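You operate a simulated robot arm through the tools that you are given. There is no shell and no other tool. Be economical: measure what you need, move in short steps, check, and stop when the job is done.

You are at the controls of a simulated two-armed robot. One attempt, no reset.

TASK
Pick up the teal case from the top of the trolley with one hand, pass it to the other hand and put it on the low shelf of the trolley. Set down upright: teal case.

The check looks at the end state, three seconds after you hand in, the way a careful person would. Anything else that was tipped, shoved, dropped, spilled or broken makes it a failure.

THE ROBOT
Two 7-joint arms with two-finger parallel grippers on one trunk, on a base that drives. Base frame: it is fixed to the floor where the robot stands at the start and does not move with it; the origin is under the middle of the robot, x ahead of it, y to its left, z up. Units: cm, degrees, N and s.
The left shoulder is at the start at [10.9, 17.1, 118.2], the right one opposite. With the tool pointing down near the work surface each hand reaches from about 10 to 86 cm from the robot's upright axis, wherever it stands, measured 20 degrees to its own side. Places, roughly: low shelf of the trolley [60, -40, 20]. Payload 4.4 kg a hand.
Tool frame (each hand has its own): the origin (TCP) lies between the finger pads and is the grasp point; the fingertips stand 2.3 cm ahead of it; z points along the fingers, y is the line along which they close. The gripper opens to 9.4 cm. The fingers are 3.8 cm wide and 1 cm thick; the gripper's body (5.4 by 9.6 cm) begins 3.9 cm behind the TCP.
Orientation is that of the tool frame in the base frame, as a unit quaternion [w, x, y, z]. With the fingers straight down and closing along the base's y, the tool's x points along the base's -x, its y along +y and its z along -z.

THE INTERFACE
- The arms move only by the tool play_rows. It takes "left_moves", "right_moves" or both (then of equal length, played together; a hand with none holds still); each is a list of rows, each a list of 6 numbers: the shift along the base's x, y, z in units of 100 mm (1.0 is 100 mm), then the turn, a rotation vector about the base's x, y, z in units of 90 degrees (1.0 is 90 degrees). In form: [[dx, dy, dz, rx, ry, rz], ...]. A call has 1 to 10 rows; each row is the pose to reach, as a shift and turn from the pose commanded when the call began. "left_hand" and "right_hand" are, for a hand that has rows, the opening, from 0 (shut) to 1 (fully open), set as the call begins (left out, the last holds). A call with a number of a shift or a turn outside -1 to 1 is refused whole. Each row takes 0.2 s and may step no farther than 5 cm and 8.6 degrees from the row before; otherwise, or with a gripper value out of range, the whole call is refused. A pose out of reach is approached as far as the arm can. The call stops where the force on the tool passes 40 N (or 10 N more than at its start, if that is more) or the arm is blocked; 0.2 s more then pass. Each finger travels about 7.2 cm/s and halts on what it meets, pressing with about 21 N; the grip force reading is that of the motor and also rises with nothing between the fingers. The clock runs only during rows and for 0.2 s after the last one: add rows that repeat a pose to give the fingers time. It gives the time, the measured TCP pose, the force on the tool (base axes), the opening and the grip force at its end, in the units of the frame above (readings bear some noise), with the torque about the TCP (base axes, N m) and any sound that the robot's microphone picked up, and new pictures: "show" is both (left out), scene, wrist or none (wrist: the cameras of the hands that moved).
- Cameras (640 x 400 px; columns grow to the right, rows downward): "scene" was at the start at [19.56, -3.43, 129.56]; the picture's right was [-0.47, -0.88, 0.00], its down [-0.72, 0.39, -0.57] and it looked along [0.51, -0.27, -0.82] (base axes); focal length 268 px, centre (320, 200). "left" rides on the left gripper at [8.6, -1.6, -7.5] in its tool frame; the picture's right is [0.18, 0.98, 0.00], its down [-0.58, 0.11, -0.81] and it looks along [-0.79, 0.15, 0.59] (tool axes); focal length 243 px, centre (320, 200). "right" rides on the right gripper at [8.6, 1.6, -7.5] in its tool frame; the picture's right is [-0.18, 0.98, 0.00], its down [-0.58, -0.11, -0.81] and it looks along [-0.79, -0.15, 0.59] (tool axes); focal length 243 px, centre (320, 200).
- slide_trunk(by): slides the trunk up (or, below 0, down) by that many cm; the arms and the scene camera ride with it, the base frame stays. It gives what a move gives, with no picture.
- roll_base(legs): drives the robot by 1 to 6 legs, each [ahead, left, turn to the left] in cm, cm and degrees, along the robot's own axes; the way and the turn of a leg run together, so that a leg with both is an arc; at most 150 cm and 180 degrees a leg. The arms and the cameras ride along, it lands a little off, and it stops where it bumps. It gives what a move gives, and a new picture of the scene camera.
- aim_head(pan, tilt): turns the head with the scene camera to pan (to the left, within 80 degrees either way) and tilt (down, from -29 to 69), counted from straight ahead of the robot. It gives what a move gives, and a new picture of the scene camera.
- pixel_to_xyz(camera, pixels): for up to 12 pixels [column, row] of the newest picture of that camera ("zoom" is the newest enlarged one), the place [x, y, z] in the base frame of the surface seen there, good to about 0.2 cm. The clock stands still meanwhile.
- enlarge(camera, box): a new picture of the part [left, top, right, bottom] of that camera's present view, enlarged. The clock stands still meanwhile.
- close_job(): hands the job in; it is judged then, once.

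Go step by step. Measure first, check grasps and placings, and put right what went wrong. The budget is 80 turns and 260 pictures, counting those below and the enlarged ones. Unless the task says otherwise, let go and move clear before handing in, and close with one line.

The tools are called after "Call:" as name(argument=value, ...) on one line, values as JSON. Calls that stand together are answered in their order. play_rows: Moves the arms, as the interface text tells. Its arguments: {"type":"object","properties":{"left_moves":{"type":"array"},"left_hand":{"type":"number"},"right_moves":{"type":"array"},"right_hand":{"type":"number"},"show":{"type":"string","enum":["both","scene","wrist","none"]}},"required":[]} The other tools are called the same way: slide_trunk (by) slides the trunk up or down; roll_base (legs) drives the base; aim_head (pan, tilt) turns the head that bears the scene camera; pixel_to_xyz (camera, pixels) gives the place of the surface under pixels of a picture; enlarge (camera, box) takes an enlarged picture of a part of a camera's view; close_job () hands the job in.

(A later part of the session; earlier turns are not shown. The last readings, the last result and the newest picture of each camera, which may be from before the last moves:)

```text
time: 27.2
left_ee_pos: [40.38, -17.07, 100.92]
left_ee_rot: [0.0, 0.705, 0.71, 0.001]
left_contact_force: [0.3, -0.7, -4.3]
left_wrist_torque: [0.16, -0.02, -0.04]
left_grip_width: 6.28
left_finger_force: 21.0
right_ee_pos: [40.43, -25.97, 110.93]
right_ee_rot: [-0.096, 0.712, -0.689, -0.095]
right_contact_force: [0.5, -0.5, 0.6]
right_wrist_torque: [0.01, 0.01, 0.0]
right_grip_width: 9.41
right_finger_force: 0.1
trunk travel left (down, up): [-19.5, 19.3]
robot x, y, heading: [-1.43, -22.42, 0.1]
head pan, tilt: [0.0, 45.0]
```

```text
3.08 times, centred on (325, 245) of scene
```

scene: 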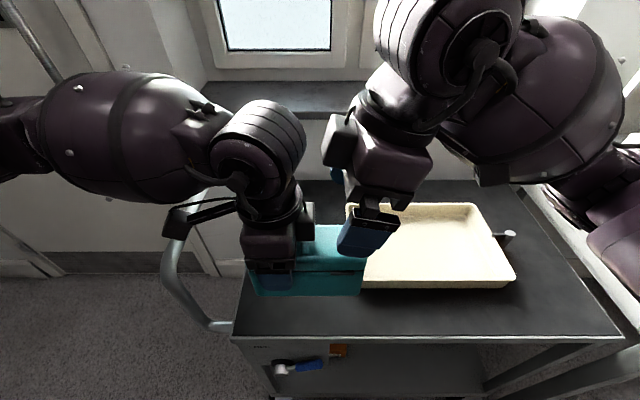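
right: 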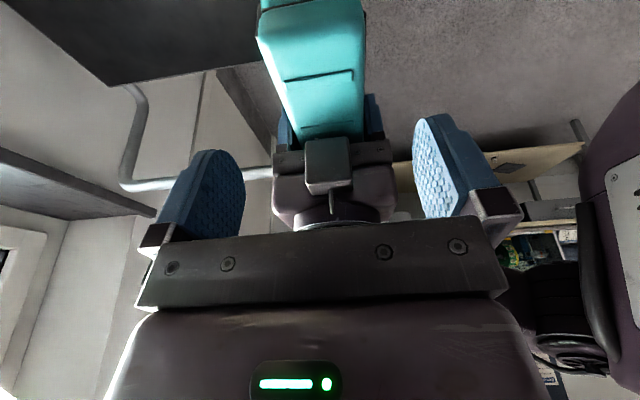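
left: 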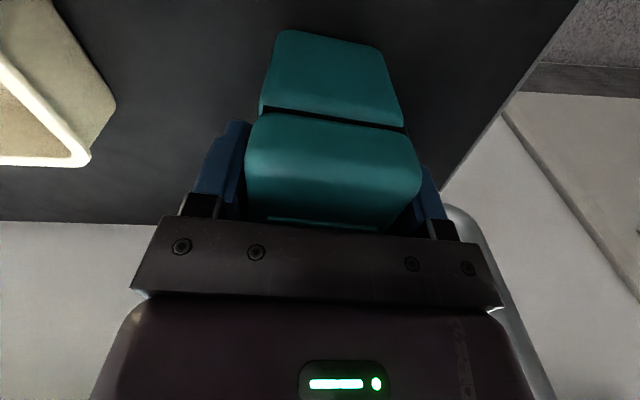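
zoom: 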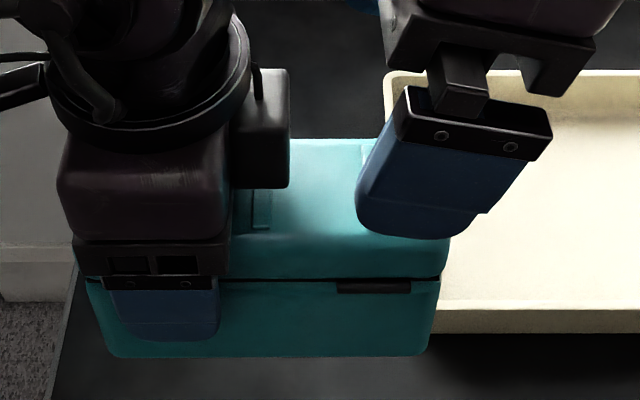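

The case's far end is at y≈−28.2, with its centre line at x≈40.3 and its top at 103.8. I'll slide the right hand along its axis to (40.35, −23.4, 101.4), then close.

Call:
play_rows(right_moves=[[-0.01, 0.09, -0.33, 0, 0, 0], [-0.01, 0.17, -0.65, 0, 0, 0], [-0.01, 0.257, -0.955, 0, 0, 0], [-0.01, 0.257, -0.955, 0, 0, 0]], right_hand=1, show="both")

```text
time: 27.9
left_ee_pos: [40.31, -16.54, 100.44]
left_ee_rot: [-0.01, 0.703, 0.711, 0.003]
left_contact_force: [0.3, 2.7, -6.1]
left_wrist_torque: [0.08, -0.05, 0.0]
left_grip_width: 6.3
left_finger_force: 20.8
right_ee_pos: [40.53, -23.57, 103.15]
right_ee_rot: [-0.103, 0.712, -0.688, -0.095]
right_contact_force: [0.0, -2.7, 2.0]
right_wrist_torque: [0.21, 0.05, 0.04]
right_grip_width: 9.39
right_finger_force: 0.1
trunk travel left (down, up): [-19.5, 19.3]
robot x, y, heading: [-1.24, -22.54, 0.2]
head pan, tilt: [0.0, 45.0]
stopped in row 3 (left hand): the force on the tool passed its limit at 70 N (the readings are from after the stop); the commanded pose is now the measured one
```

scene: 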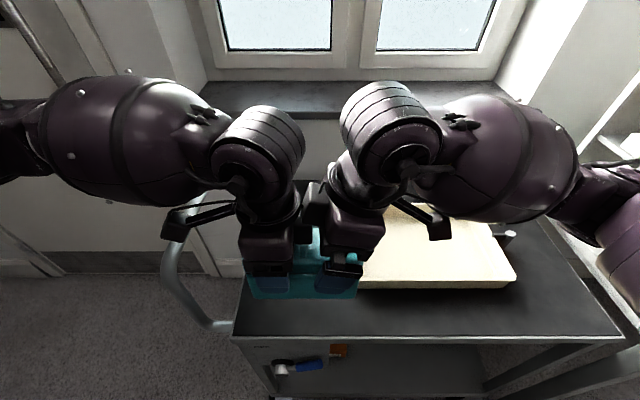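
right: 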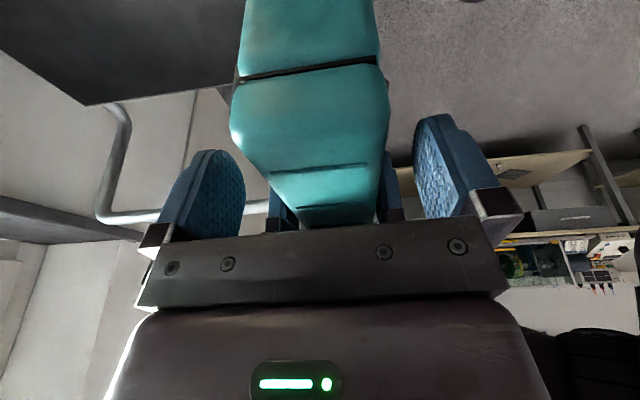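

A box on each gripper's inner side touched the other's as the right hand descended (a 70 N stop, now about 3 N). I'll back the right hand out along its axis and measure how far the box sticks out.

Call:
play_rows(right_moves=[[0, -0.05, 0.2, 0, 0, 0], [0, -0.3, 0.6, 0, 0, 0], [0, -0.5, 0.7, 0, 0, 0]], show="both")

Call:
enlarge(camera="scene", box=[230, 160, 430, 310])

```text
time: 28.7
left_ee_pos: [40.26, -16.59, 100.47]
left_ee_rot: [-0.01, 0.704, 0.711, 0.004]
left_contact_force: [0.2, 0.5, -5.5]
left_wrist_torque: [0.18, 0.02, -0.03]
left_grip_width: 6.29
left_finger_force: 21.1
right_ee_pos: [40.42, -28.7, 110.1]
right_ee_rot: [-0.102, 0.712, -0.688, -0.096]
right_contact_force: [1.2, -0.1, 0.7]
right_wrist_torque: [0.0, 0.01, -0.02]
right_grip_width: 9.4
right_finger_force: 0.0
trunk travel left (down, up): [-19.5, 19.3]
robot x, y, heading: [-1.19, -22.13, -0.3]
head pan, tilt: [0.0, 45.0]
```

scene: 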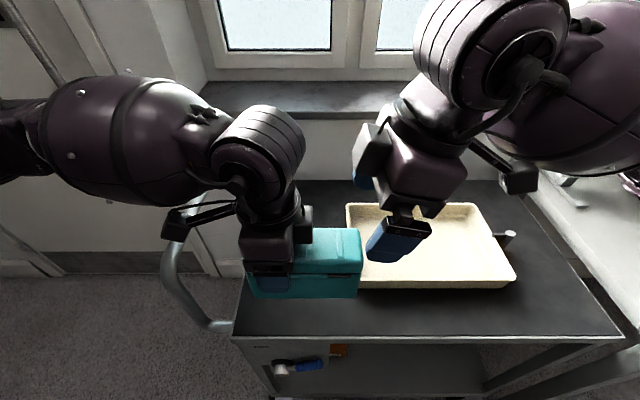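
right: 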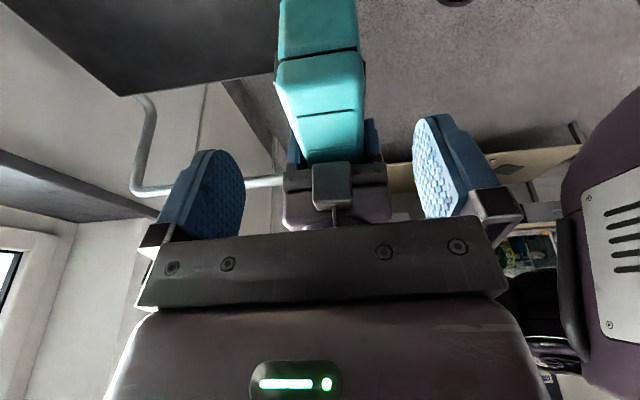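

```text
2.67 times, centred on (330, 235) of scene
```

zoom: 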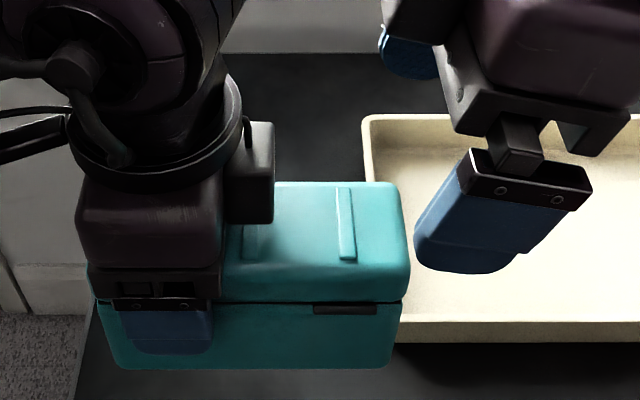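

Call:
pixel_to_xyz(camera="zoom", pixels=[[268, 140], [268, 210], [240, 215], [215, 255], [402, 270], [385, 360], [120, 360], [395, 215]])

Call:
pixel_to_xyz(camera="right", pixels=[[330, 185], [318, 170], [345, 200], [300, 65], [350, 65], [330, 5]])

```text
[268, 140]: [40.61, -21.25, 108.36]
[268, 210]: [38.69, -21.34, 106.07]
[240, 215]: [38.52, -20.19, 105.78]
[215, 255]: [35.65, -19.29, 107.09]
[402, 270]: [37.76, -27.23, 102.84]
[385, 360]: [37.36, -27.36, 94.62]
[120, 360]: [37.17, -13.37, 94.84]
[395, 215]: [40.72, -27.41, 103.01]
```

```text
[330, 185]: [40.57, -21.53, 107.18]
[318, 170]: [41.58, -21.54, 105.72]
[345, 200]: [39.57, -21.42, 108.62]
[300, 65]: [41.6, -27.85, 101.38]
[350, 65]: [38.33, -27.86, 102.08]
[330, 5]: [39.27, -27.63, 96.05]
```

The left box's face is at y −21.5 and the case's end at y −27.8. With 25° of tilt and TCP at y≈−24.2 the boxes clear each other, so I'll tilt 10° more at the pre-grasp point.

Call:
play_rows(right_moves=[[0, 0, 0, 0.055, 0, 0], [0, 0.0, -0.02, 0.11, 0, 0], [0.0, 0.11, -0.18, 0.11, 0, 0], [0.0, 0.11, -0.18, 0.11, 0, 0]], show="wrist")

```text
time: 29.7
left_ee_pos: [40.41, -16.64, 100.53]
left_ee_rot: [-0.009, 0.703, 0.711, 0.003]
left_contact_force: [0.5, 0.2, -5.4]
left_wrist_torque: [0.17, 0.0, -0.02]
left_grip_width: 6.29
left_finger_force: 20.6
right_ee_pos: [40.4, -27.42, 108.21]
right_ee_rot: [-0.163, 0.697, -0.681, -0.154]
right_contact_force: [0.1, 0.5, 0.4]
right_wrist_torque: [0.01, 0.03, 0.02]
right_grip_width: 9.42
right_finger_force: 0.0
right hand out of reach, approached as far as the arm can: row 2
trunk travel left (down, up): [-19.5, 19.3]
robot x, y, heading: [-1.45, -22.05, 0.1]
head pan, tilt: [0.0, 45.0]
```

right: 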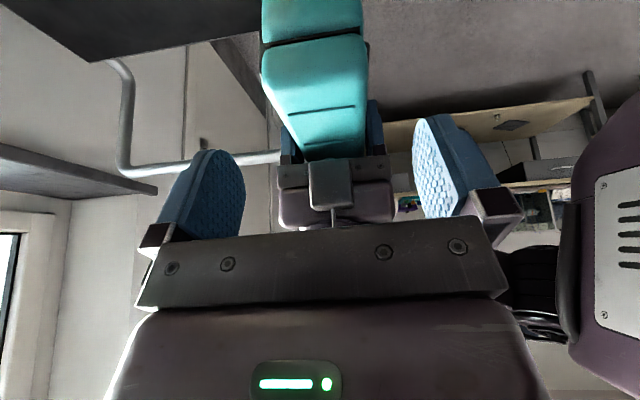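

The pose is good at 26° tilt. I'll descend along the tool axis to the grasp pose and check.

Call:
play_rows(right_moves=[[0, 0.11, -0.24, 0, 0, 0], [0, 0.22, -0.48, 0, 0, 0], [0, 0.27, -0.58, 0, 0, 0], [0, 0.315, -0.68, 0, 0, 0]], show="both")

```text
time: 30.7
left_ee_pos: [40.41, -16.59, 100.39]
left_ee_rot: [-0.009, 0.703, 0.711, 0.003]
left_contact_force: [-0.2, 0.2, -4.0]
left_wrist_torque: [0.16, 0.0, 0.03]
left_grip_width: 6.33
left_finger_force: 21.3
right_ee_pos: [40.42, -24.46, 101.47]
right_ee_rot: [-0.163, 0.7, -0.678, -0.154]
right_contact_force: [-0.3, 1.1, 0.2]
right_wrist_torque: [-0.02, -0.03, -0.04]
right_grip_width: 9.39
right_finger_force: 0.1
trunk travel left (down, up): [-19.5, 19.3]
robot x, y, heading: [-1.24, -22.61, -0.1]
head pan, tilt: [0.0, 45.0]
```

scene: 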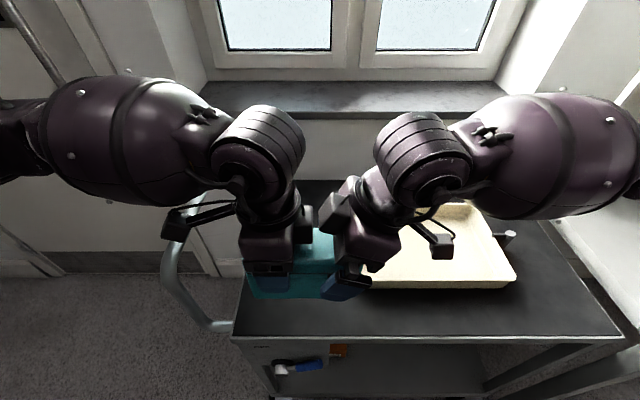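
right: 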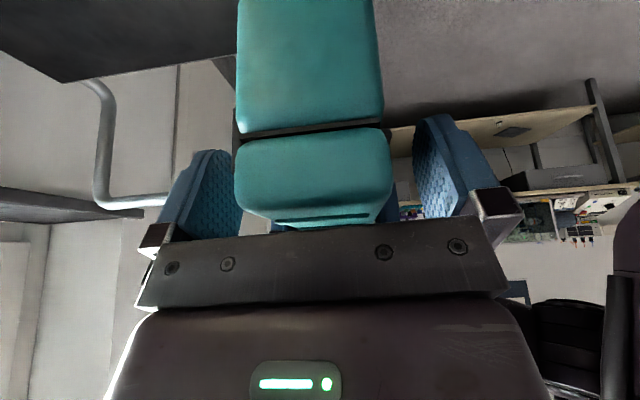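

There is no contact, and the case sits between the right jaws. I'll close the right hand.

Call:
play_rows(right_moves=[[0, 0, 0, 0, 0, 0], [0, 0, 0, 0, 0, 0], [0, 0, 0, 0, 0, 0], [0, 0, 0, 0, 0, 0], [0, 0, 0, 0, 0, 0]], right_hand=0, show="wrist")

```text
time: 31.9
left_ee_pos: [40.26, -16.57, 100.52]
left_ee_rot: [-0.008, 0.703, 0.711, 0.004]
left_contact_force: [-2.7, -2.5, -3.3]
left_wrist_torque: [0.14, -0.93, 0.25]
left_grip_width: 6.29
left_finger_force: 21.6
right_ee_pos: [40.37, -24.45, 101.61]
right_ee_rot: [-0.162, 0.701, -0.678, -0.154]
right_contact_force: [3.0, 2.1, 0.0]
right_wrist_torque: [-0.06, 0.89, -0.5]
right_grip_width: 6.44
right_finger_force: 20.6
trunk travel left (down, up): [-19.5, 19.3]
robot x, y, heading: [-1.14, -22.37, 0.2]
head pan, tilt: [0.0, 45.0]
```

right: 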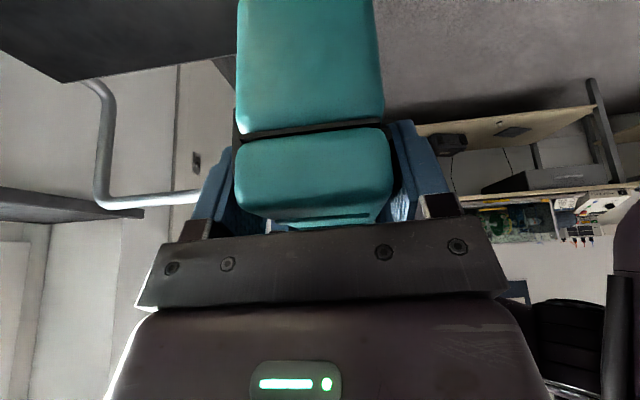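

The right grip holds at 6.44 cm and 20.6 N with a small internal twist. I'll open the left hand and watch the load pass over.

Call:
play_rows(left_moves=[[0, 0, 0, 0, 0, 0], [0, 0, 0, 0, 0, 0], [0, 0, 0, 0, 0, 0], [0, 0, 0, 0, 0, 0]], left_hand=1, show="both")

Call:
enlarge(camera="scene", box=[220, 200, 400, 320])

```text
time: 32.9
left_ee_pos: [40.22, -16.55, 100.39]
left_ee_rot: [-0.009, 0.703, 0.711, 0.004]
left_contact_force: [-0.9, 0.8, 0.7]
left_wrist_torque: [-0.02, -0.02, -0.02]
left_grip_width: 9.41
left_finger_force: 0.1
right_ee_pos: [40.47, -24.33, 101.51]
right_ee_rot: [-0.163, 0.7, -0.678, -0.155]
right_contact_force: [-0.3, 0.6, 0.2]
right_wrist_torque: [-0.16, -0.05, -0.03]
right_grip_width: 6.29
right_finger_force: 20.9
trunk travel left (down, up): [-19.5, 19.3]
robot x, y, heading: [-1.23, -22.22, 0.4]
head pan, tilt: [0.0, 45.0]
```

scene: 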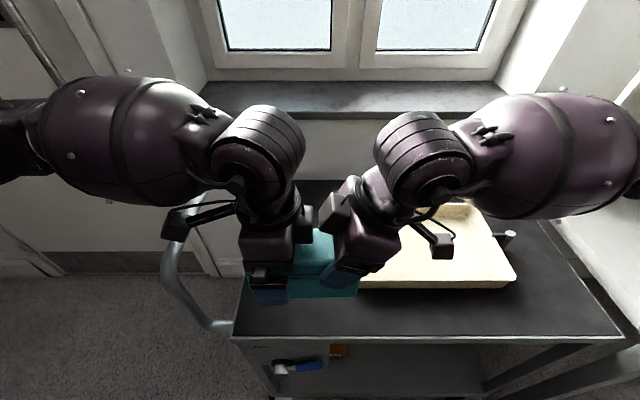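
left: 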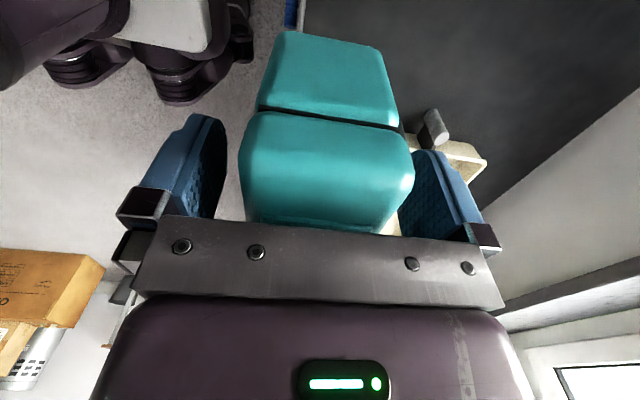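

```text
3.33 times, centred on (310, 260) of scene
```

zoom: 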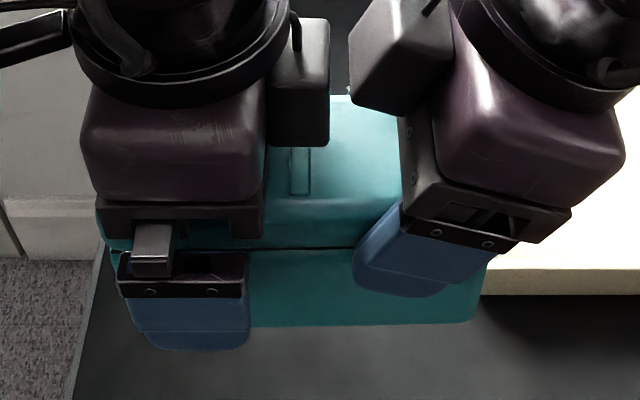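

The case is level and held by the right hand (grip 6.29 cm). I'll lift the left hand straight up clear of it and watch the case.

Call:
play_rows(left_moves=[[0, 0, 0.1, 0, 0, 0], [0, 0, 0.4, 0, 0, 0], [0, 0.05, 0.7, 0, 0, 0], [0, 0.4, 0.95, 0, 0, 0], [0, 0.8, 0.95, 0, 0, 0]], show="both")

```text
time: 34.1
left_ee_pos: [40.3, -8.54, 109.95]
left_ee_rot: [-0.01, 0.704, 0.711, 0.004]
left_contact_force: [-0.1, 0.9, -0.2]
left_wrist_torque: [-0.03, 0.01, -0.01]
left_grip_width: 9.4
left_finger_force: 0.0
right_ee_pos: [40.41, -24.37, 101.58]
right_ee_rot: [-0.162, 0.701, -0.677, -0.154]
right_contact_force: [-1.1, 0.1, -0.2]
right_wrist_torque: [-0.2, 0.0, -0.03]
right_grip_width: 6.3
right_finger_force: 21.3
trunk travel left (down, up): [-19.5, 19.3]
robot x, y, heading: [-1.22, -22.27, 0.1]
head pan, tilt: [0.0, 45.0]
```

scene: 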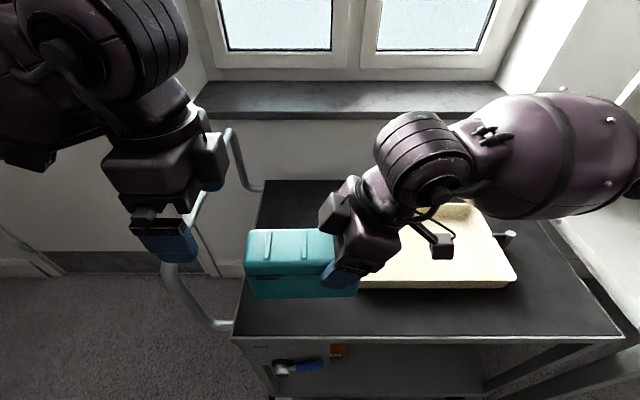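
left: 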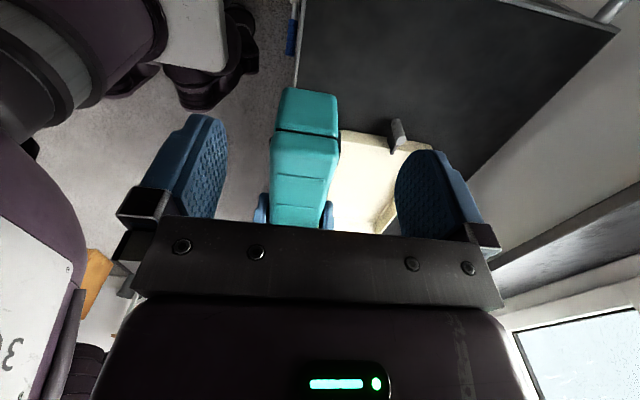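

The right hand now holds the case alone and level. I'll swing it around to point forward while moving to the right, with the left hand retreating.

Call:
play_rows(right_moves=[[-0.02, -0.1, 0.02, 0, 0, -0.08], [-0.04, -0.2, 0.04, 0, 0, -0.16], [-0.06, -0.3, 0.06, 0, 0, -0.24], [-0.08, -0.4, 0.08, 0, 0, -0.32], [-0.1, -0.5, 0.1, 0, 0, -0.4], [-0.12, -0.6, 0.1, 0, 0, -0.48], [-0.14, -0.7, 0.1, 0, 0, -0.56], [-0.16, -0.8, 0.1, 0, 0, -0.64], [-0.18, -0.9, 0.1, 0, 0, -0.72], [-0.2, -1.0, 0.1, 0, 0, -0.8]], left_moves=[[0, 0.1, 0, 0, 0, 0.08], [0, 0.2, 0, 0, 0, 0.16], [0, 0.3, 0, 0, 0, 0.24], [0, 0.4, 0, 0, 0, 0.32], [0, 0.5, 0, 0, 0, 0.4], [0, 0.6, 0, 0, 0, 0.48], [0, 0.7, 0, 0, 0, 0.56], [0, 0.8, 0, 0, 0, 0.64], [0, 0.9, 0, 0, 0, 0.72], [0, 1.0, 0, 0, 0, 0.8]], show="scene")

```text
time: 36.3
left_ee_pos: [40.29, 1.41, 110.03]
left_ee_rot: [-0.009, 0.151, 0.988, -0.002]
left_contact_force: [-0.5, -0.1, 0.6]
left_wrist_torque: [0.02, 0.01, -0.01]
left_grip_width: 9.41
left_finger_force: 0.0
right_ee_pos: [44.06, -32.1, 101.91]
right_ee_rot: [0.222, -0.168, 0.96, 0.029]
right_contact_force: [-0.2, 0.8, -4.4]
right_wrist_torque: [-0.1, 0.16, 0.02]
right_grip_width: 6.26
right_finger_force: 20.6
right hand out of reach, approached as far as the arm can: row 3, 4, 5, 6, 7, 8, 9, 10
trunk travel left (down, up): [-19.5, 19.3]
robot x, y, heading: [-1.25, -22.36, -0.2]
head pan, tilt: [0.0, 45.0]
```

scene: 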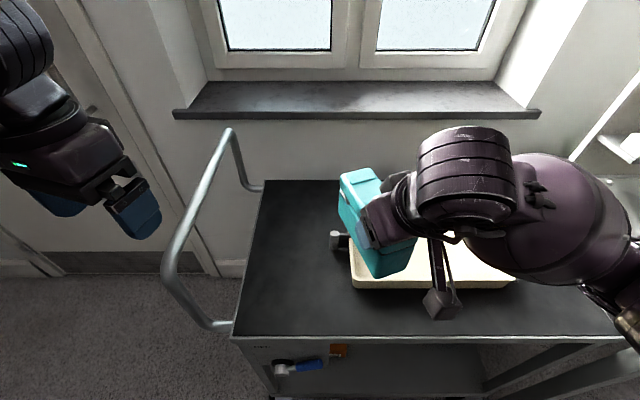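

The right hand lags a little at (44, −32) but the case is level, with azimuth about 17° left to turn. I'll finish the turn while moving right, and pull the left hand back.

Call:
play_rows(right_moves=[[0, -0.35, 0, 0, 0, -0.065], [0, -0.7, 0, 0, 0, -0.13], [0, -1.0, 0, 0, 0, -0.193], [0, -1.0, 0, 0, 0, -0.193]], left_moves=[[-0.2, 0.3, 0, 0, 0, 0], [-0.4, 0.6, 0, 0, 0, 0], [-0.4, 0.9, 0, 0, 0, 0], [-0.4, 0.9, 0, 0, 0, 0]], show="scene")

```text
time: 37.3
left_ee_pos: [36.58, 10.43, 109.85]
left_ee_rot: [-0.01, 0.153, 0.988, -0.003]
left_contact_force: [0.9, 0.3, -0.4]
left_wrist_torque: [-0.01, 0.02, 0.01]
left_grip_width: 9.4
left_finger_force: 0.1
left hand out of reach, approached as far as the arm can: row 1, 2
right_ee_pos: [46.65, -41.75, 101.53]
right_ee_rot: [0.223, -0.021, 0.975, -0.005]
right_contact_force: [0.9, 0.2, -4.9]
right_wrist_torque: [-0.05, 0.22, -0.01]
right_grip_width: 6.31
right_finger_force: 21.7
right hand out of reach, approached as far as the arm can: row 1, 2, 3, 4
trunk travel left (down, up): [-19.5, 19.3]
robot x, y, heading: [-0.94, -22.16, -0.0]
head pan, tilt: [0.0, 45.0]
```

scene: 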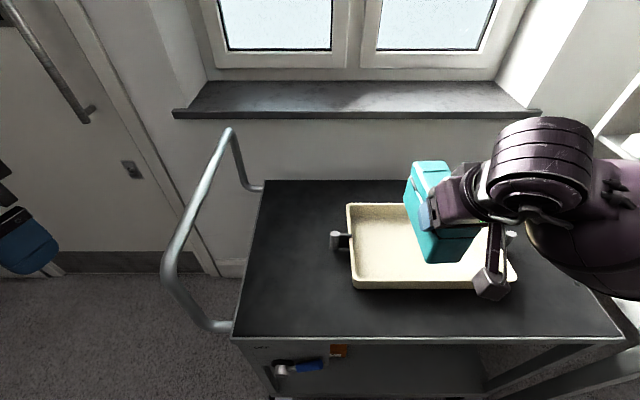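

The right hand is at (46.7, −41.8), pointing ahead with the case level. I'll drive back as far as before, about 19.5 cm.

Call:
roll_base(legs=[[-19.3, 0, 0]])

Call:
play_rows(right_moves=[[-0.2, -0.1, 0, 0, 0, 0], [-0.4, -0.25, 0, 0, 0, 0], [-0.5, -0.3, 0, 0, 0, 0]], show="scene")

```text
time: 38.9
left_ee_pos: [16.87, 10.32, 109.99]
left_ee_rot: [-0.009, 0.152, 0.988, -0.003]
left_contact_force: [-0.7, 1.0, 0.3]
left_wrist_torque: [-0.02, -0.01, -0.01]
left_grip_width: 9.43
left_finger_force: 0.0
right_ee_pos: [26.93, -41.64, 101.6]
right_ee_rot: [0.224, -0.021, 0.974, -0.005]
right_contact_force: [-0.7, 0.3, -3.3]
right_wrist_torque: [0.0, 0.19, 0.01]
right_grip_width: 6.29
right_finger_force: 21.5
trunk travel left (down, up): [-19.5, 19.3]
robot x, y, heading: [-20.79, -22.44, -0.2]
head pan, tilt: [0.0, 45.0]
```

scene: 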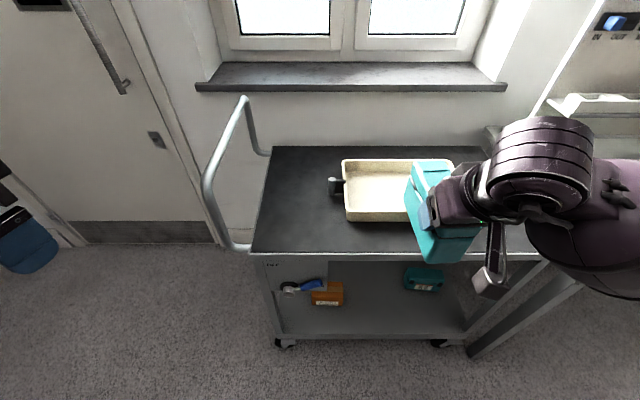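

```text
time: 39.7
left_ee_pos: [17.13, 10.35, 109.99]
left_ee_rot: [-0.009, 0.152, 0.988, -0.002]
left_contact_force: [0.3, 0.4, 0.1]
left_wrist_torque: [0.0, 0.0, 0.02]
left_grip_width: 9.4
left_finger_force: 0.0
right_ee_pos: [27.08, -44.76, 100.69]
right_ee_rot: [0.223, -0.021, 0.975, -0.006]
right_contact_force: [0.6, 0.5, -4.0]
right_wrist_torque: [-0.02, 0.21, -0.03]
right_grip_width: 6.29
right_finger_force: 20.8
right hand out of reach, approached as far as the arm can: row 1, 2, 3
trunk travel left (down, up): [-19.5, 19.3]
robot x, y, heading: [-20.61, -22.35, -0.0]
head pan, tilt: [0.0, 45.0]
```

scene: 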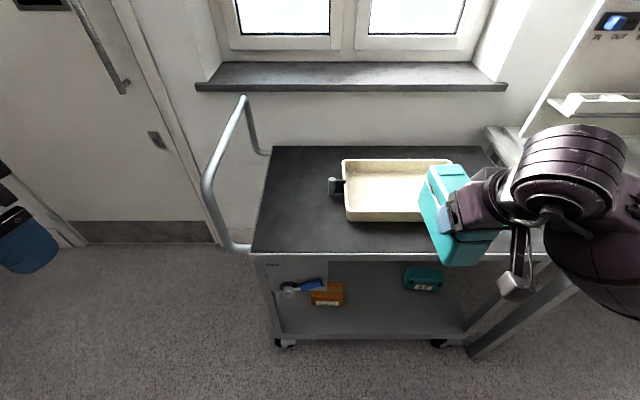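

At this height the hand cannot come nearer than x≈27, which leaves the case's end over the trolley edge. I'll yaw the case 60° to the left while drawing back, so that it clears the edge before I lower it.

Call:
play_rows(right_moves=[[-0.06, 0, 0, 0, 0, 0.084], [-0.12, 0, 0, 0, 0, 0.168], [-0.18, 0, 0, 0, 0, 0.252], [-0.24, 0, 0, 0, 0, 0.336], [-0.3, 0, 0, 0, 0, 0.42], [-0.36, 0, 0, 0, 0, 0.504], [-0.45, 0, 0, 0, 0, 0.588], [-0.55, 0, 0, 0, 0, 0.67], [-0.55, 0, 0, 0, 0, 0.67]], show="scene")

```text
time: 41.7
left_ee_pos: [17.07, 10.32, 109.91]
left_ee_rot: [-0.01, 0.152, 0.988, -0.002]
left_contact_force: [-0.7, 0.3, -0.1]
left_wrist_torque: [-0.03, 0.01, -0.03]
left_grip_width: 9.38
left_finger_force: 0.1
right_ee_pos: [24.08, -44.59, 101.15]
right_ee_rot: [0.207, -0.463, 0.857, 0.091]
right_contact_force: [0.4, 0.6, -4.1]
right_wrist_torque: [-0.18, 0.11, -0.01]
right_grip_width: 6.29
right_finger_force: 21.0
right hand out of reach, approached as far as the arm can: row 1, 2, 3, 4, 5, 6, 7, 8, 9
trunk travel left (down, up): [-19.5, 19.3]
robot x, y, heading: [-20.58, -21.93, 0.3]
head pan, tilt: [0.0, 45.0]
```

scene: 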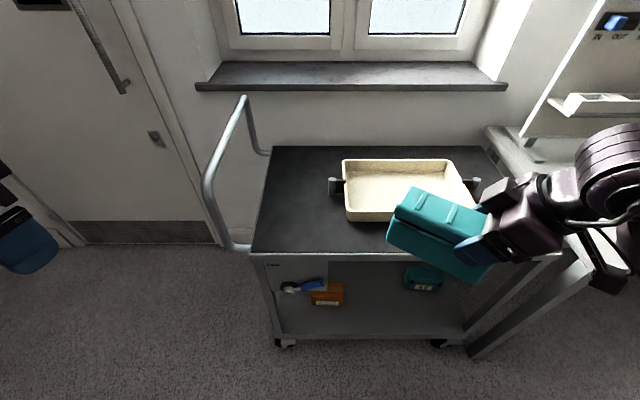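

The case is now at azimuth 52°, its farthest corner at about x 34, short of the trolley front at x 38. Before lowering, I'll check where the right arm's wrist and forearm lie relative to the trolley edge.

Call:
pixel_to_xyz(camera="scene", pixels=[[600, 150], [560, 185], [520, 210], [610, 200], [635, 180], [600, 260], [397, 240], [400, 195], [483, 280], [300, 253], [500, 255], [620, 130]])

Call:
aim_head(pan=-35, tilt=50)

```text
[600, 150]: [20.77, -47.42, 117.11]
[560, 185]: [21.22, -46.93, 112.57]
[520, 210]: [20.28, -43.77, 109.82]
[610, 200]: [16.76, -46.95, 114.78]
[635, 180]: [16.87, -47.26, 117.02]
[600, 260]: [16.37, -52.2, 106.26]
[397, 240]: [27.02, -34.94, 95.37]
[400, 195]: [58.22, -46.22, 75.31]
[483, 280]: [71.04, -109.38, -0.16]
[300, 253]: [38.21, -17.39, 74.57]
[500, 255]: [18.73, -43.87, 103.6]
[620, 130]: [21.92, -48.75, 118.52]
```

```text
time: 42.7
left_ee_pos: [17.06, 10.26, 110.0]
left_ee_rot: [-0.009, 0.152, 0.988, -0.002]
left_contact_force: [1.0, -0.8, 0.7]
left_wrist_torque: [-0.02, 0.01, 0.02]
left_grip_width: 9.38
left_finger_force: 0.1
right_ee_pos: [24.06, -44.68, 101.28]
right_ee_rot: [0.208, -0.462, 0.858, 0.09]
right_contact_force: [-0.3, 0.1, -3.8]
right_wrist_torque: [-0.16, 0.1, 0.0]
right_grip_width: 6.29
right_finger_force: 20.9
trunk travel left (down, up): [-19.5, 19.3]
robot x, y, heading: [-20.58, -22.17, 0.2]
head pan, tilt: [-35.0, 50.0]
```

scene: 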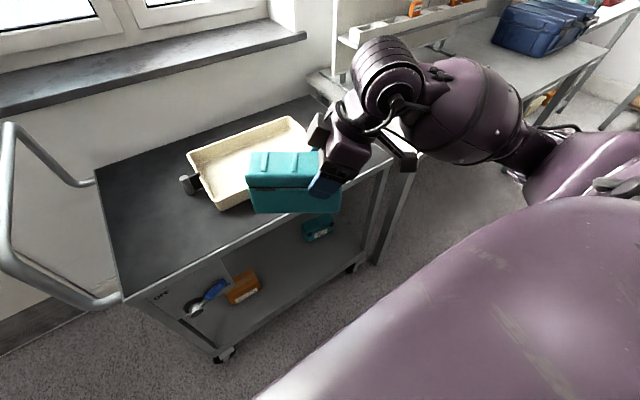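

I'll check the case's farthest corners and the forearm before dropping the trunk.

Call:
pixel_to_xyz(camera="scene", pixels=[[253, 208], [250, 160], [262, 155], [320, 155], [460, 80], [440, 100], [390, 55], [500, 120]])

```text
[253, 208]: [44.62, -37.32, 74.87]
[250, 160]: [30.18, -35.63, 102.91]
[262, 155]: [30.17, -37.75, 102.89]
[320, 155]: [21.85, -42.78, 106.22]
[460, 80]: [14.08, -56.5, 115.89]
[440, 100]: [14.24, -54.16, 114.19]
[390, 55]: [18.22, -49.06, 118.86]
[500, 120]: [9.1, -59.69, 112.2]
```

Everything is short of x 34, so the trunk can go down 19 cm.

Call:
slide_trunk(by=-19)

Call:
play_rows(right_moves=[[0, 0, -0.25, 0, 0, 0], [0, 0, -0.5, 0, 0, 0], [0, 0, -0.75, 0, 0, 0], [0, 0, -1.0, 0, 0, 0], [0, 0, -1.0, 0, 0, 0]], show="scene")

```text
time: 44.8
left_ee_pos: [20.13, 10.44, 76.86]
left_ee_rot: [-0.302, 0.145, 0.941, -0.047]
left_contact_force: [0.2, 0.2, -0.1]
left_wrist_torque: [0.03, 0.0, -0.02]
left_grip_width: 9.4
left_finger_force: 0.0
right_ee_pos: [20.73, -44.56, 64.71]
right_ee_rot: [-0.067, -0.411, 0.88, 0.229]
right_contact_force: [-0.4, -1.0, -4.4]
right_wrist_torque: [-0.15, 0.02, 0.01]
right_grip_width: 6.31
right_finger_force: 20.7
trunk travel left (down, up): [-0.5, 38.3]
robot x, y, heading: [-20.78, -22.24, 0.2]
head pan, tilt: [-35.0, 50.0]
```

```text
time: 46.0
left_ee_pos: [20.18, 10.29, 76.77]
left_ee_rot: [-0.302, 0.144, 0.941, -0.047]
left_contact_force: [0.7, 0.5, 0.9]
left_wrist_torque: [-0.01, -0.03, -0.01]
left_grip_width: 9.4
left_finger_force: 0.1
right_ee_pos: [20.81, -44.57, 54.52]
right_ee_rot: [-0.066, -0.41, 0.88, 0.229]
right_contact_force: [0.4, -0.5, -4.0]
right_wrist_torque: [-0.16, 0.03, 0.0]
right_grip_width: 6.29
right_finger_force: 21.1
trunk travel left (down, up): [-0.5, 38.3]
robot x, y, heading: [-20.78, -22.15, -0.0]
head pan, tilt: [-35.0, 50.0]
```

scene: 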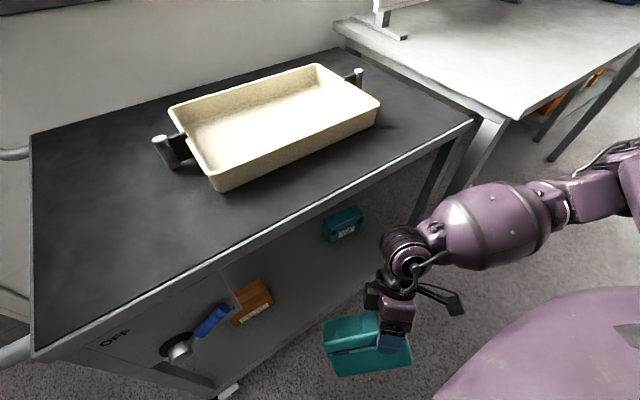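

Lowering the trunk also pitched the upper body about 36° forward, so the case is now tilted the same way. It is in free space in front of the trolley. I'll rotate the right hand −36° about y to bring it upright again.

Call:
play_rows(right_moves=[[0, 0, 0, 0, -0.08, 0], [0, 0, 0, 0, -0.16, 0], [0, 0, 0, 0, -0.24, 0], [0, 0, 0, 0, -0.32, 0], [0, 0, 0, 0, -0.4, 0], [0, 0, 0, 0, -0.4, 0]], show="both")

```text
time: 47.4
left_ee_pos: [20.37, 10.23, 76.79]
left_ee_rot: [-0.301, 0.144, 0.941, -0.047]
left_contact_force: [0.2, -0.5, -0.2]
left_wrist_torque: [-0.01, 0.03, -0.01]
left_grip_width: 9.4
left_finger_force: 0.0
right_ee_pos: [20.74, -44.69, 54.59]
right_ee_rot: [0.207, -0.462, 0.858, 0.09]
right_contact_force: [-0.1, 0.0, -4.5]
right_wrist_torque: [-0.13, 0.14, 0.0]
right_grip_width: 6.3
right_finger_force: 20.7
trunk travel left (down, up): [-0.5, 38.3]
robot x, y, heading: [-20.76, -22.18, 0.3]
head pan, tilt: [-35.0, 50.0]
```

scene: 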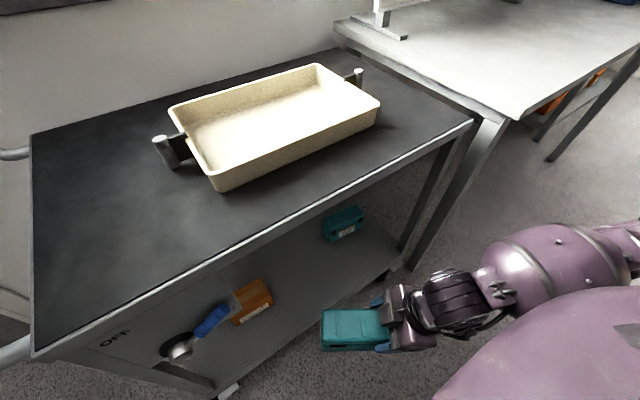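
right: 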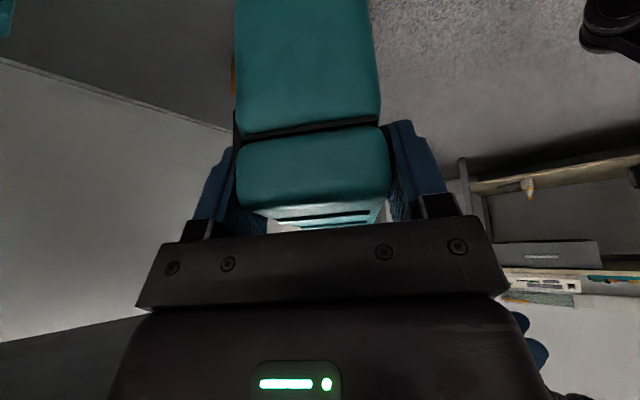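

The case is upright again and the grip is unchanged. I'll lower it 10 cm while yawing back to straight ahead, which keeps its end at about x 33.

Call:
play_rows(right_moves=[[0, 0, -0.15, 0, 0, -0.083], [0, 0, -0.3, 0, 0, -0.166], [0, 0, -0.45, 0, 0, -0.249], [0, 0, -0.6, 0, 0, -0.332], [0, 0, -0.75, 0, 0, -0.415], [0, 0, -0.9, 0, 0, -0.498], [0, 0, -1.0, 0, 0, -0.578], [0, 0, -1.0, 0, 0, -0.578]], show="none")

Call:
play_rows(right_moves=[[0, 0, -0.3, 0, 0, 0], [0, 0, -0.6, 0, 0, 0], [0, 0, -0.9, 0, 0, 0], [0, 0, -1.0, 0, 0, 0]], show="both")

```text
time: 49.2
left_ee_pos: [20.25, 10.3, 76.87]
left_ee_rot: [-0.301, 0.144, 0.941, -0.048]
left_contact_force: [-0.2, -0.6, 0.2]
left_wrist_torque: [0.02, -0.02, -0.02]
left_grip_width: 9.43
left_finger_force: 0.1
right_ee_pos: [17.0, -53.4, 46.33]
right_ee_rot: [0.215, -0.107, 0.97, 0.044]
right_contact_force: [-0.2, 0.2, -3.5]
right_wrist_torque: [-0.07, 0.17, 0.04]
right_grip_width: 6.3
right_finger_force: 20.8
right hand out of reach, approached as far as the arm can: row 2, 3, 4, 5, 6, 7, 8
trunk travel left (down, up): [-0.5, 38.3]
robot x, y, heading: [-20.52, -21.94, 0.1]
head pan, tilt: [-35.0, 50.0]
```

```text
time: 50.2
left_ee_pos: [20.26, 10.3, 76.82]
left_ee_rot: [-0.302, 0.144, 0.941, -0.047]
left_contact_force: [0.0, -0.7, 0.6]
left_wrist_torque: [-0.02, 0.03, -0.01]
left_grip_width: 9.4
left_finger_force: 0.0
right_ee_pos: [16.91, -53.66, 36.81]
right_ee_rot: [0.213, -0.091, 0.971, 0.052]
right_contact_force: [-0.3, 0.4, -3.9]
right_wrist_torque: [-0.04, 0.18, -0.04]
right_grip_width: 6.32
right_finger_force: 21.2
right hand out of reach, approached as far as the arm can: row 2, 3, 4
trunk travel left (down, up): [-0.5, 38.3]
robot x, y, heading: [-20.46, -22.37, -0.2]
head pan, tilt: [-35.0, 50.0]
```

scene: 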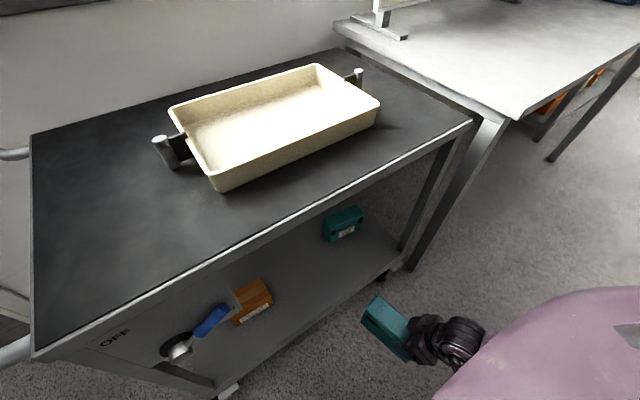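
right: 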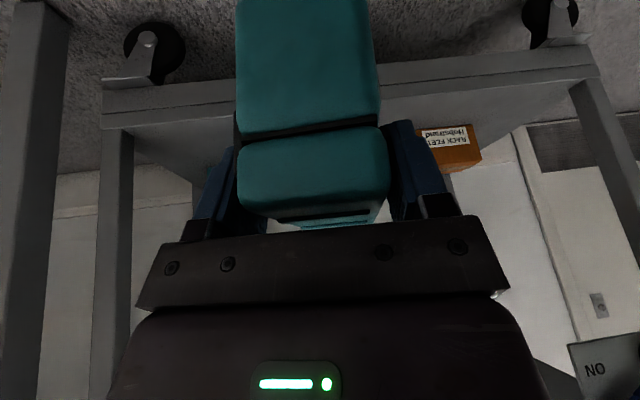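

The hand is at (16.9, −53.7, 36.8), azimuth 19°, just short of the shelf. The arm only complains about being too near the body, so reaching forward should free it. I'll straighten it and centre it at y≈−45 in front of the opening.

Call:
play_rows(right_moves=[[0.2, 0.22, -0.05, 0, 0, -0.05], [0.4, 0.44, -0.1, 0, 0, -0.1], [0.6, 0.66, -0.2, 0, 0, -0.15], [0.75, 0.87, -0.25, 0, 0, -0.21], [0.75, 0.87, -0.25, 0, 0, -0.21]], show="both")

```text
time: 51.4
left_ee_pos: [20.2, 10.35, 76.79]
left_ee_rot: [-0.302, 0.144, 0.941, -0.047]
left_contact_force: [-0.3, -0.5, -0.2]
left_wrist_torque: [-0.03, 0.06, -0.02]
left_grip_width: 9.41
left_finger_force: 0.1
right_ee_pos: [18.83, -54.14, 34.86]
right_ee_rot: [0.214, -0.012, 0.976, 0.043]
right_contact_force: [-0.4, 0.4, -3.3]
right_wrist_torque: [0.01, 0.21, -0.02]
right_grip_width: 6.26
right_finger_force: 21.2
right hand out of reach, approached as far as the arm can: row 1, 2, 3, 4, 5
trunk travel left (down, up): [-0.5, 38.3]
robot x, y, heading: [-20.65, -22.07, 0.0]
head pan, tilt: [-35.0, 50.0]
```

scene: 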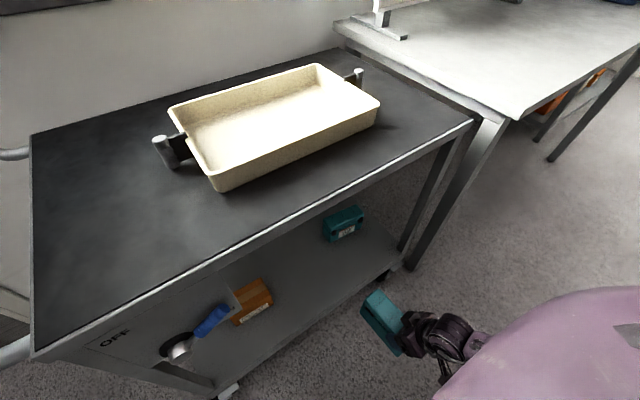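
right: 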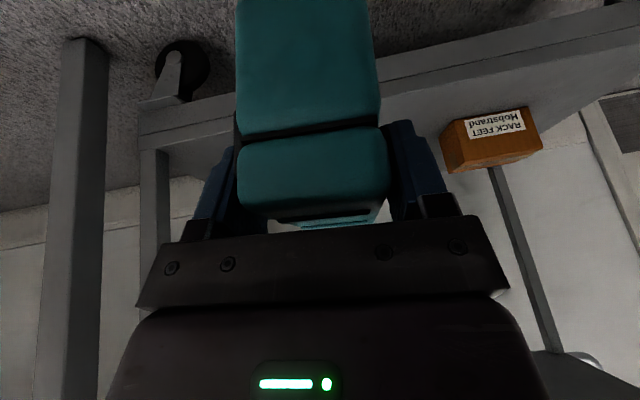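

The hand barely moved and sits at azimuth ~12°, still folded too close. I'll try going straight forward alone, since the case's end at x≈30 has free room ahead until x≈55.

Call:
play_rows(right_moves=[[0.25, 0.0, 0, 0, 0, 0], [0.5, 0.05, 0, 0, 0, 0], [0.75, 0.1, 0, 0, 0, 0], [1.0, 0.15, 0, 0, 0, 0], [1.0, 0.15, 0, 0, 0, 0]], show="both")

```text
time: 52.6
left_ee_pos: [20.24, 10.28, 76.71]
left_ee_rot: [-0.302, 0.145, 0.941, -0.046]
left_contact_force: [0.0, 0.9, -0.3]
left_wrist_torque: [-0.03, 0.01, 0.0]
left_grip_width: 9.4
left_finger_force: 0.1
right_ee_pos: [28.69, -52.56, 34.84]
right_ee_rot: [0.213, -0.013, 0.976, 0.045]
right_contact_force: [0.6, -0.2, -4.6]
right_wrist_torque: [-0.06, 0.2, 0.03]
right_grip_width: 6.29
right_finger_force: 21.0
trunk travel left (down, up): [-0.5, 38.3]
robot x, y, heading: [-20.28, -21.83, -0.4]
head pan, tilt: [-35.0, 50.0]
```

scene: 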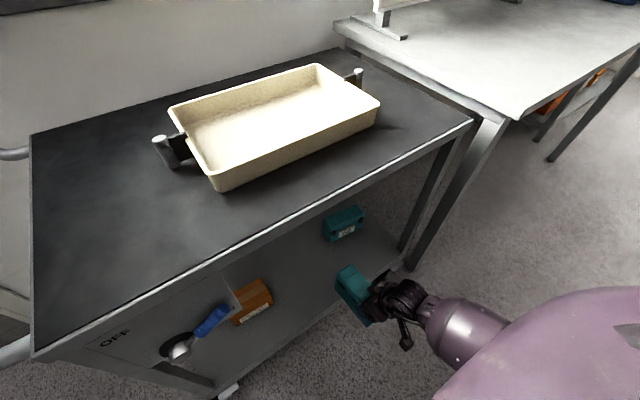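
right: 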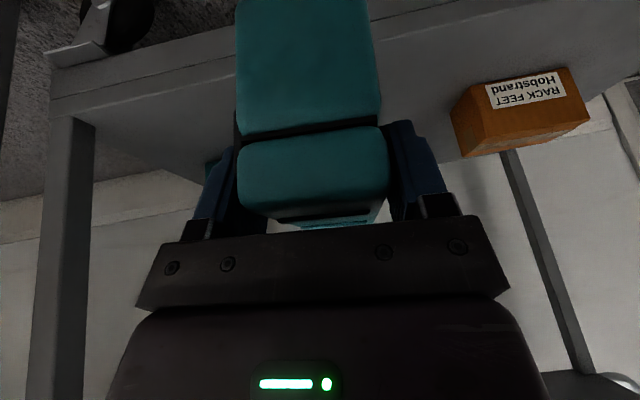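

Reach is fine again, at (28.7, −52.6, 34.8). The case has a roll of about 6°, which I'll undo while moving to y≈−46 and further in.

Call:
play_rows(right_moves=[[0.1, 0.2, 0, -0.03, 0, 0], [0.2, 0.45, 0, -0.064, 0, 0], [0.5, 0.65, 0, -0.064, 0, 0], [0.9, 0.65, 0, -0.064, 0, 0], [0.9, 0.65, 0, -0.064, 0, 0]], show="both")

```text
time: 53.8
left_ee_pos: [20.1, 10.17, 76.84]
left_ee_rot: [-0.301, 0.146, 0.941, -0.046]
left_contact_force: [-0.6, -0.7, 0.0]
left_wrist_torque: [-0.03, -0.02, 0.02]
left_grip_width: 9.38
left_finger_force: 0.0
right_ee_pos: [40.04, -55.78, 38.31]
right_ee_rot: [0.214, -0.023, 0.977, -0.006]
right_contact_force: [1.5, 0.2, -4.4]
right_wrist_torque: [0.03, 0.21, -0.04]
right_grip_width: 6.28
right_finger_force: 21.2
right hand out of reach, approached as far as the arm can: row 1, 2, 3, 4, 5
trunk travel left (down, up): [-0.5, 38.3]
robot x, y, heading: [-20.85, -22.19, -0.1]
head pan, tilt: [-35.0, 50.0]
```

scene: 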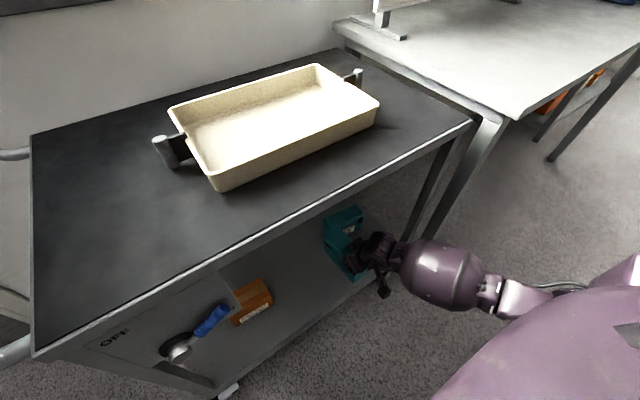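
right: 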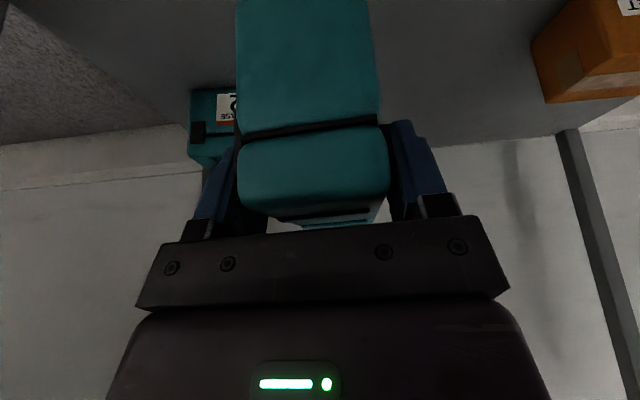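

The arm will not come farther left here (y −55.8), but the orientation is right now: azimuth 0, roll gone. I'll shift the base 10 cm left to bring the case into the middle of the free space, away from the case marked 62.

Call:
roll_base(legs=[[0, 10.5, 0]])

Call:
enlarge(camera="scene", box=[200, 180, 440, 330])

```text
time: 55.4
left_ee_pos: [20.28, 20.92, 76.8]
left_ee_rot: [-0.302, 0.145, 0.941, -0.047]
left_contact_force: [0.4, -0.4, 0.4]
left_wrist_torque: [-0.03, -0.02, -0.01]
left_grip_width: 9.39
left_finger_force: 0.1
right_ee_pos: [40.0, -45.26, 38.25]
right_ee_rot: [0.213, -0.023, 0.977, -0.006]
right_contact_force: [-0.7, 0.5, -4.1]
right_wrist_torque: [-0.02, 0.21, -0.01]
right_grip_width: 6.31
right_finger_force: 20.8
trunk travel left (down, up): [-0.5, 38.3]
robot x, y, heading: [-20.78, -11.77, 0.3]
head pan, tilt: [-35.0, 50.0]
```

scene: 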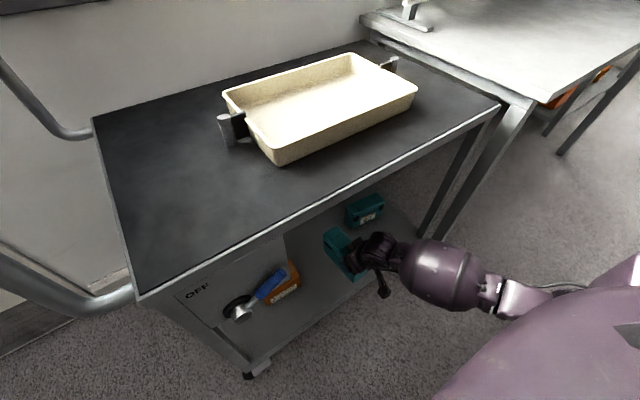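

```text
2.67 times, centred on (320, 255) of scene
```

zoom: 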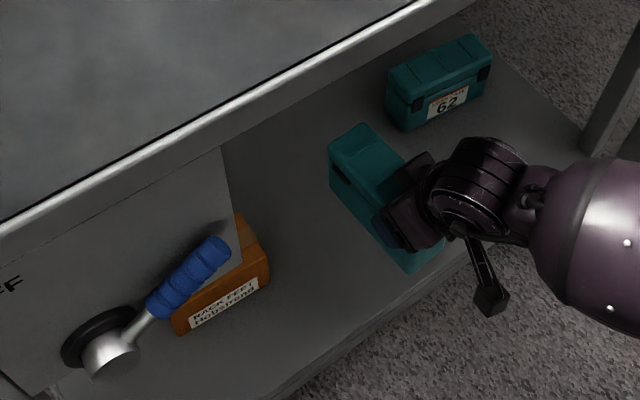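

The case now hangs at (40, −45.3), midway between the orange box and case 62. I'll push in another 7 cm.

Call:
play_rows(right_moves=[[0.25, 0, 0, 0, 0, 0], [0.5, 0, 0, 0, 0, 0], [0.7, 0, 0, 0, 0, 0], [0.7, 0, -0.3, 0, 0, 0], [0.7, 0, -0.5, 0, 0, 0]], show="both")

```text
time: 56.6
left_ee_pos: [20.23, 20.95, 76.67]
left_ee_rot: [-0.302, 0.144, 0.941, -0.048]
left_contact_force: [-0.3, 0.3, 0.3]
left_wrist_torque: [0.01, 0.0, 0.0]
left_grip_width: 9.42
left_finger_force: 0.1
right_ee_pos: [46.91, -45.29, 33.09]
right_ee_rot: [0.212, -0.023, 0.977, -0.005]
right_contact_force: [-0.5, 0.1, -4.3]
right_wrist_torque: [-0.02, 0.17, -0.02]
right_grip_width: 6.27
right_finger_force: 20.6
trunk travel left (down, up): [-0.5, 38.3]
robot x, y, heading: [-20.84, -11.6, -0.1]
head pan, tilt: [-35.0, 50.0]
```

scene: 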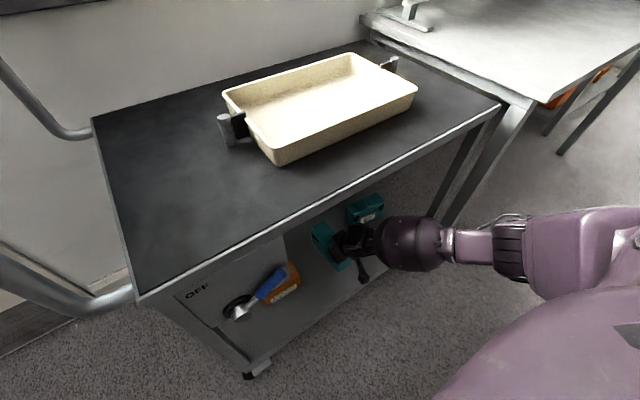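
right: 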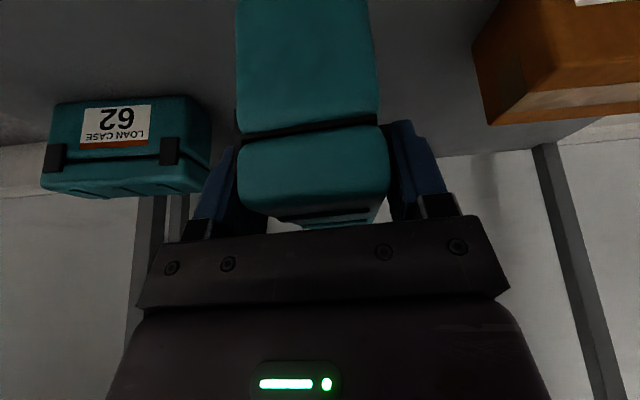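

The hand is at (46.9, −45.3, 33.1) and in reach. Before setting down I'll check that the case is level and how high it is.

Call:
enlarge(camera="scene", box=[290, 190, 410, 290])

Call:
pixel_to_xyz(camera="right", pixels=[[250, 5], [365, 5], [250, 120], [370, 115], [260, 150], [375, 145], [420, 30], [330, 5]])

```text
4.00 times, centred on (350, 240) of scene
```

zoom: 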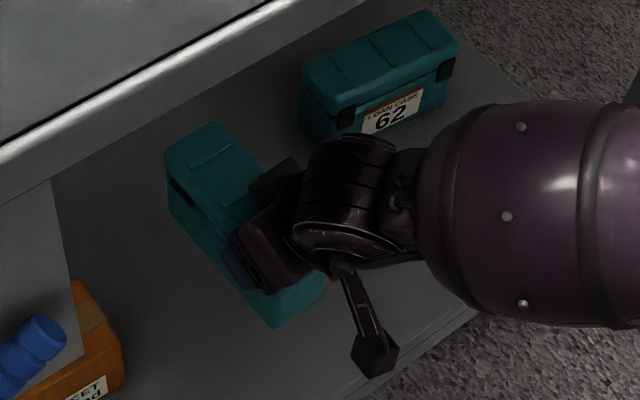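

```text
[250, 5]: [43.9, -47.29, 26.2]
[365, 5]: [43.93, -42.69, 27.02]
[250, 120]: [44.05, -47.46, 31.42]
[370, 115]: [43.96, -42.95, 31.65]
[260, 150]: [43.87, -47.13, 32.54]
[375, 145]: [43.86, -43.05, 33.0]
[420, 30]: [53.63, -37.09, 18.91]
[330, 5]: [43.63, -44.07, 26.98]
```

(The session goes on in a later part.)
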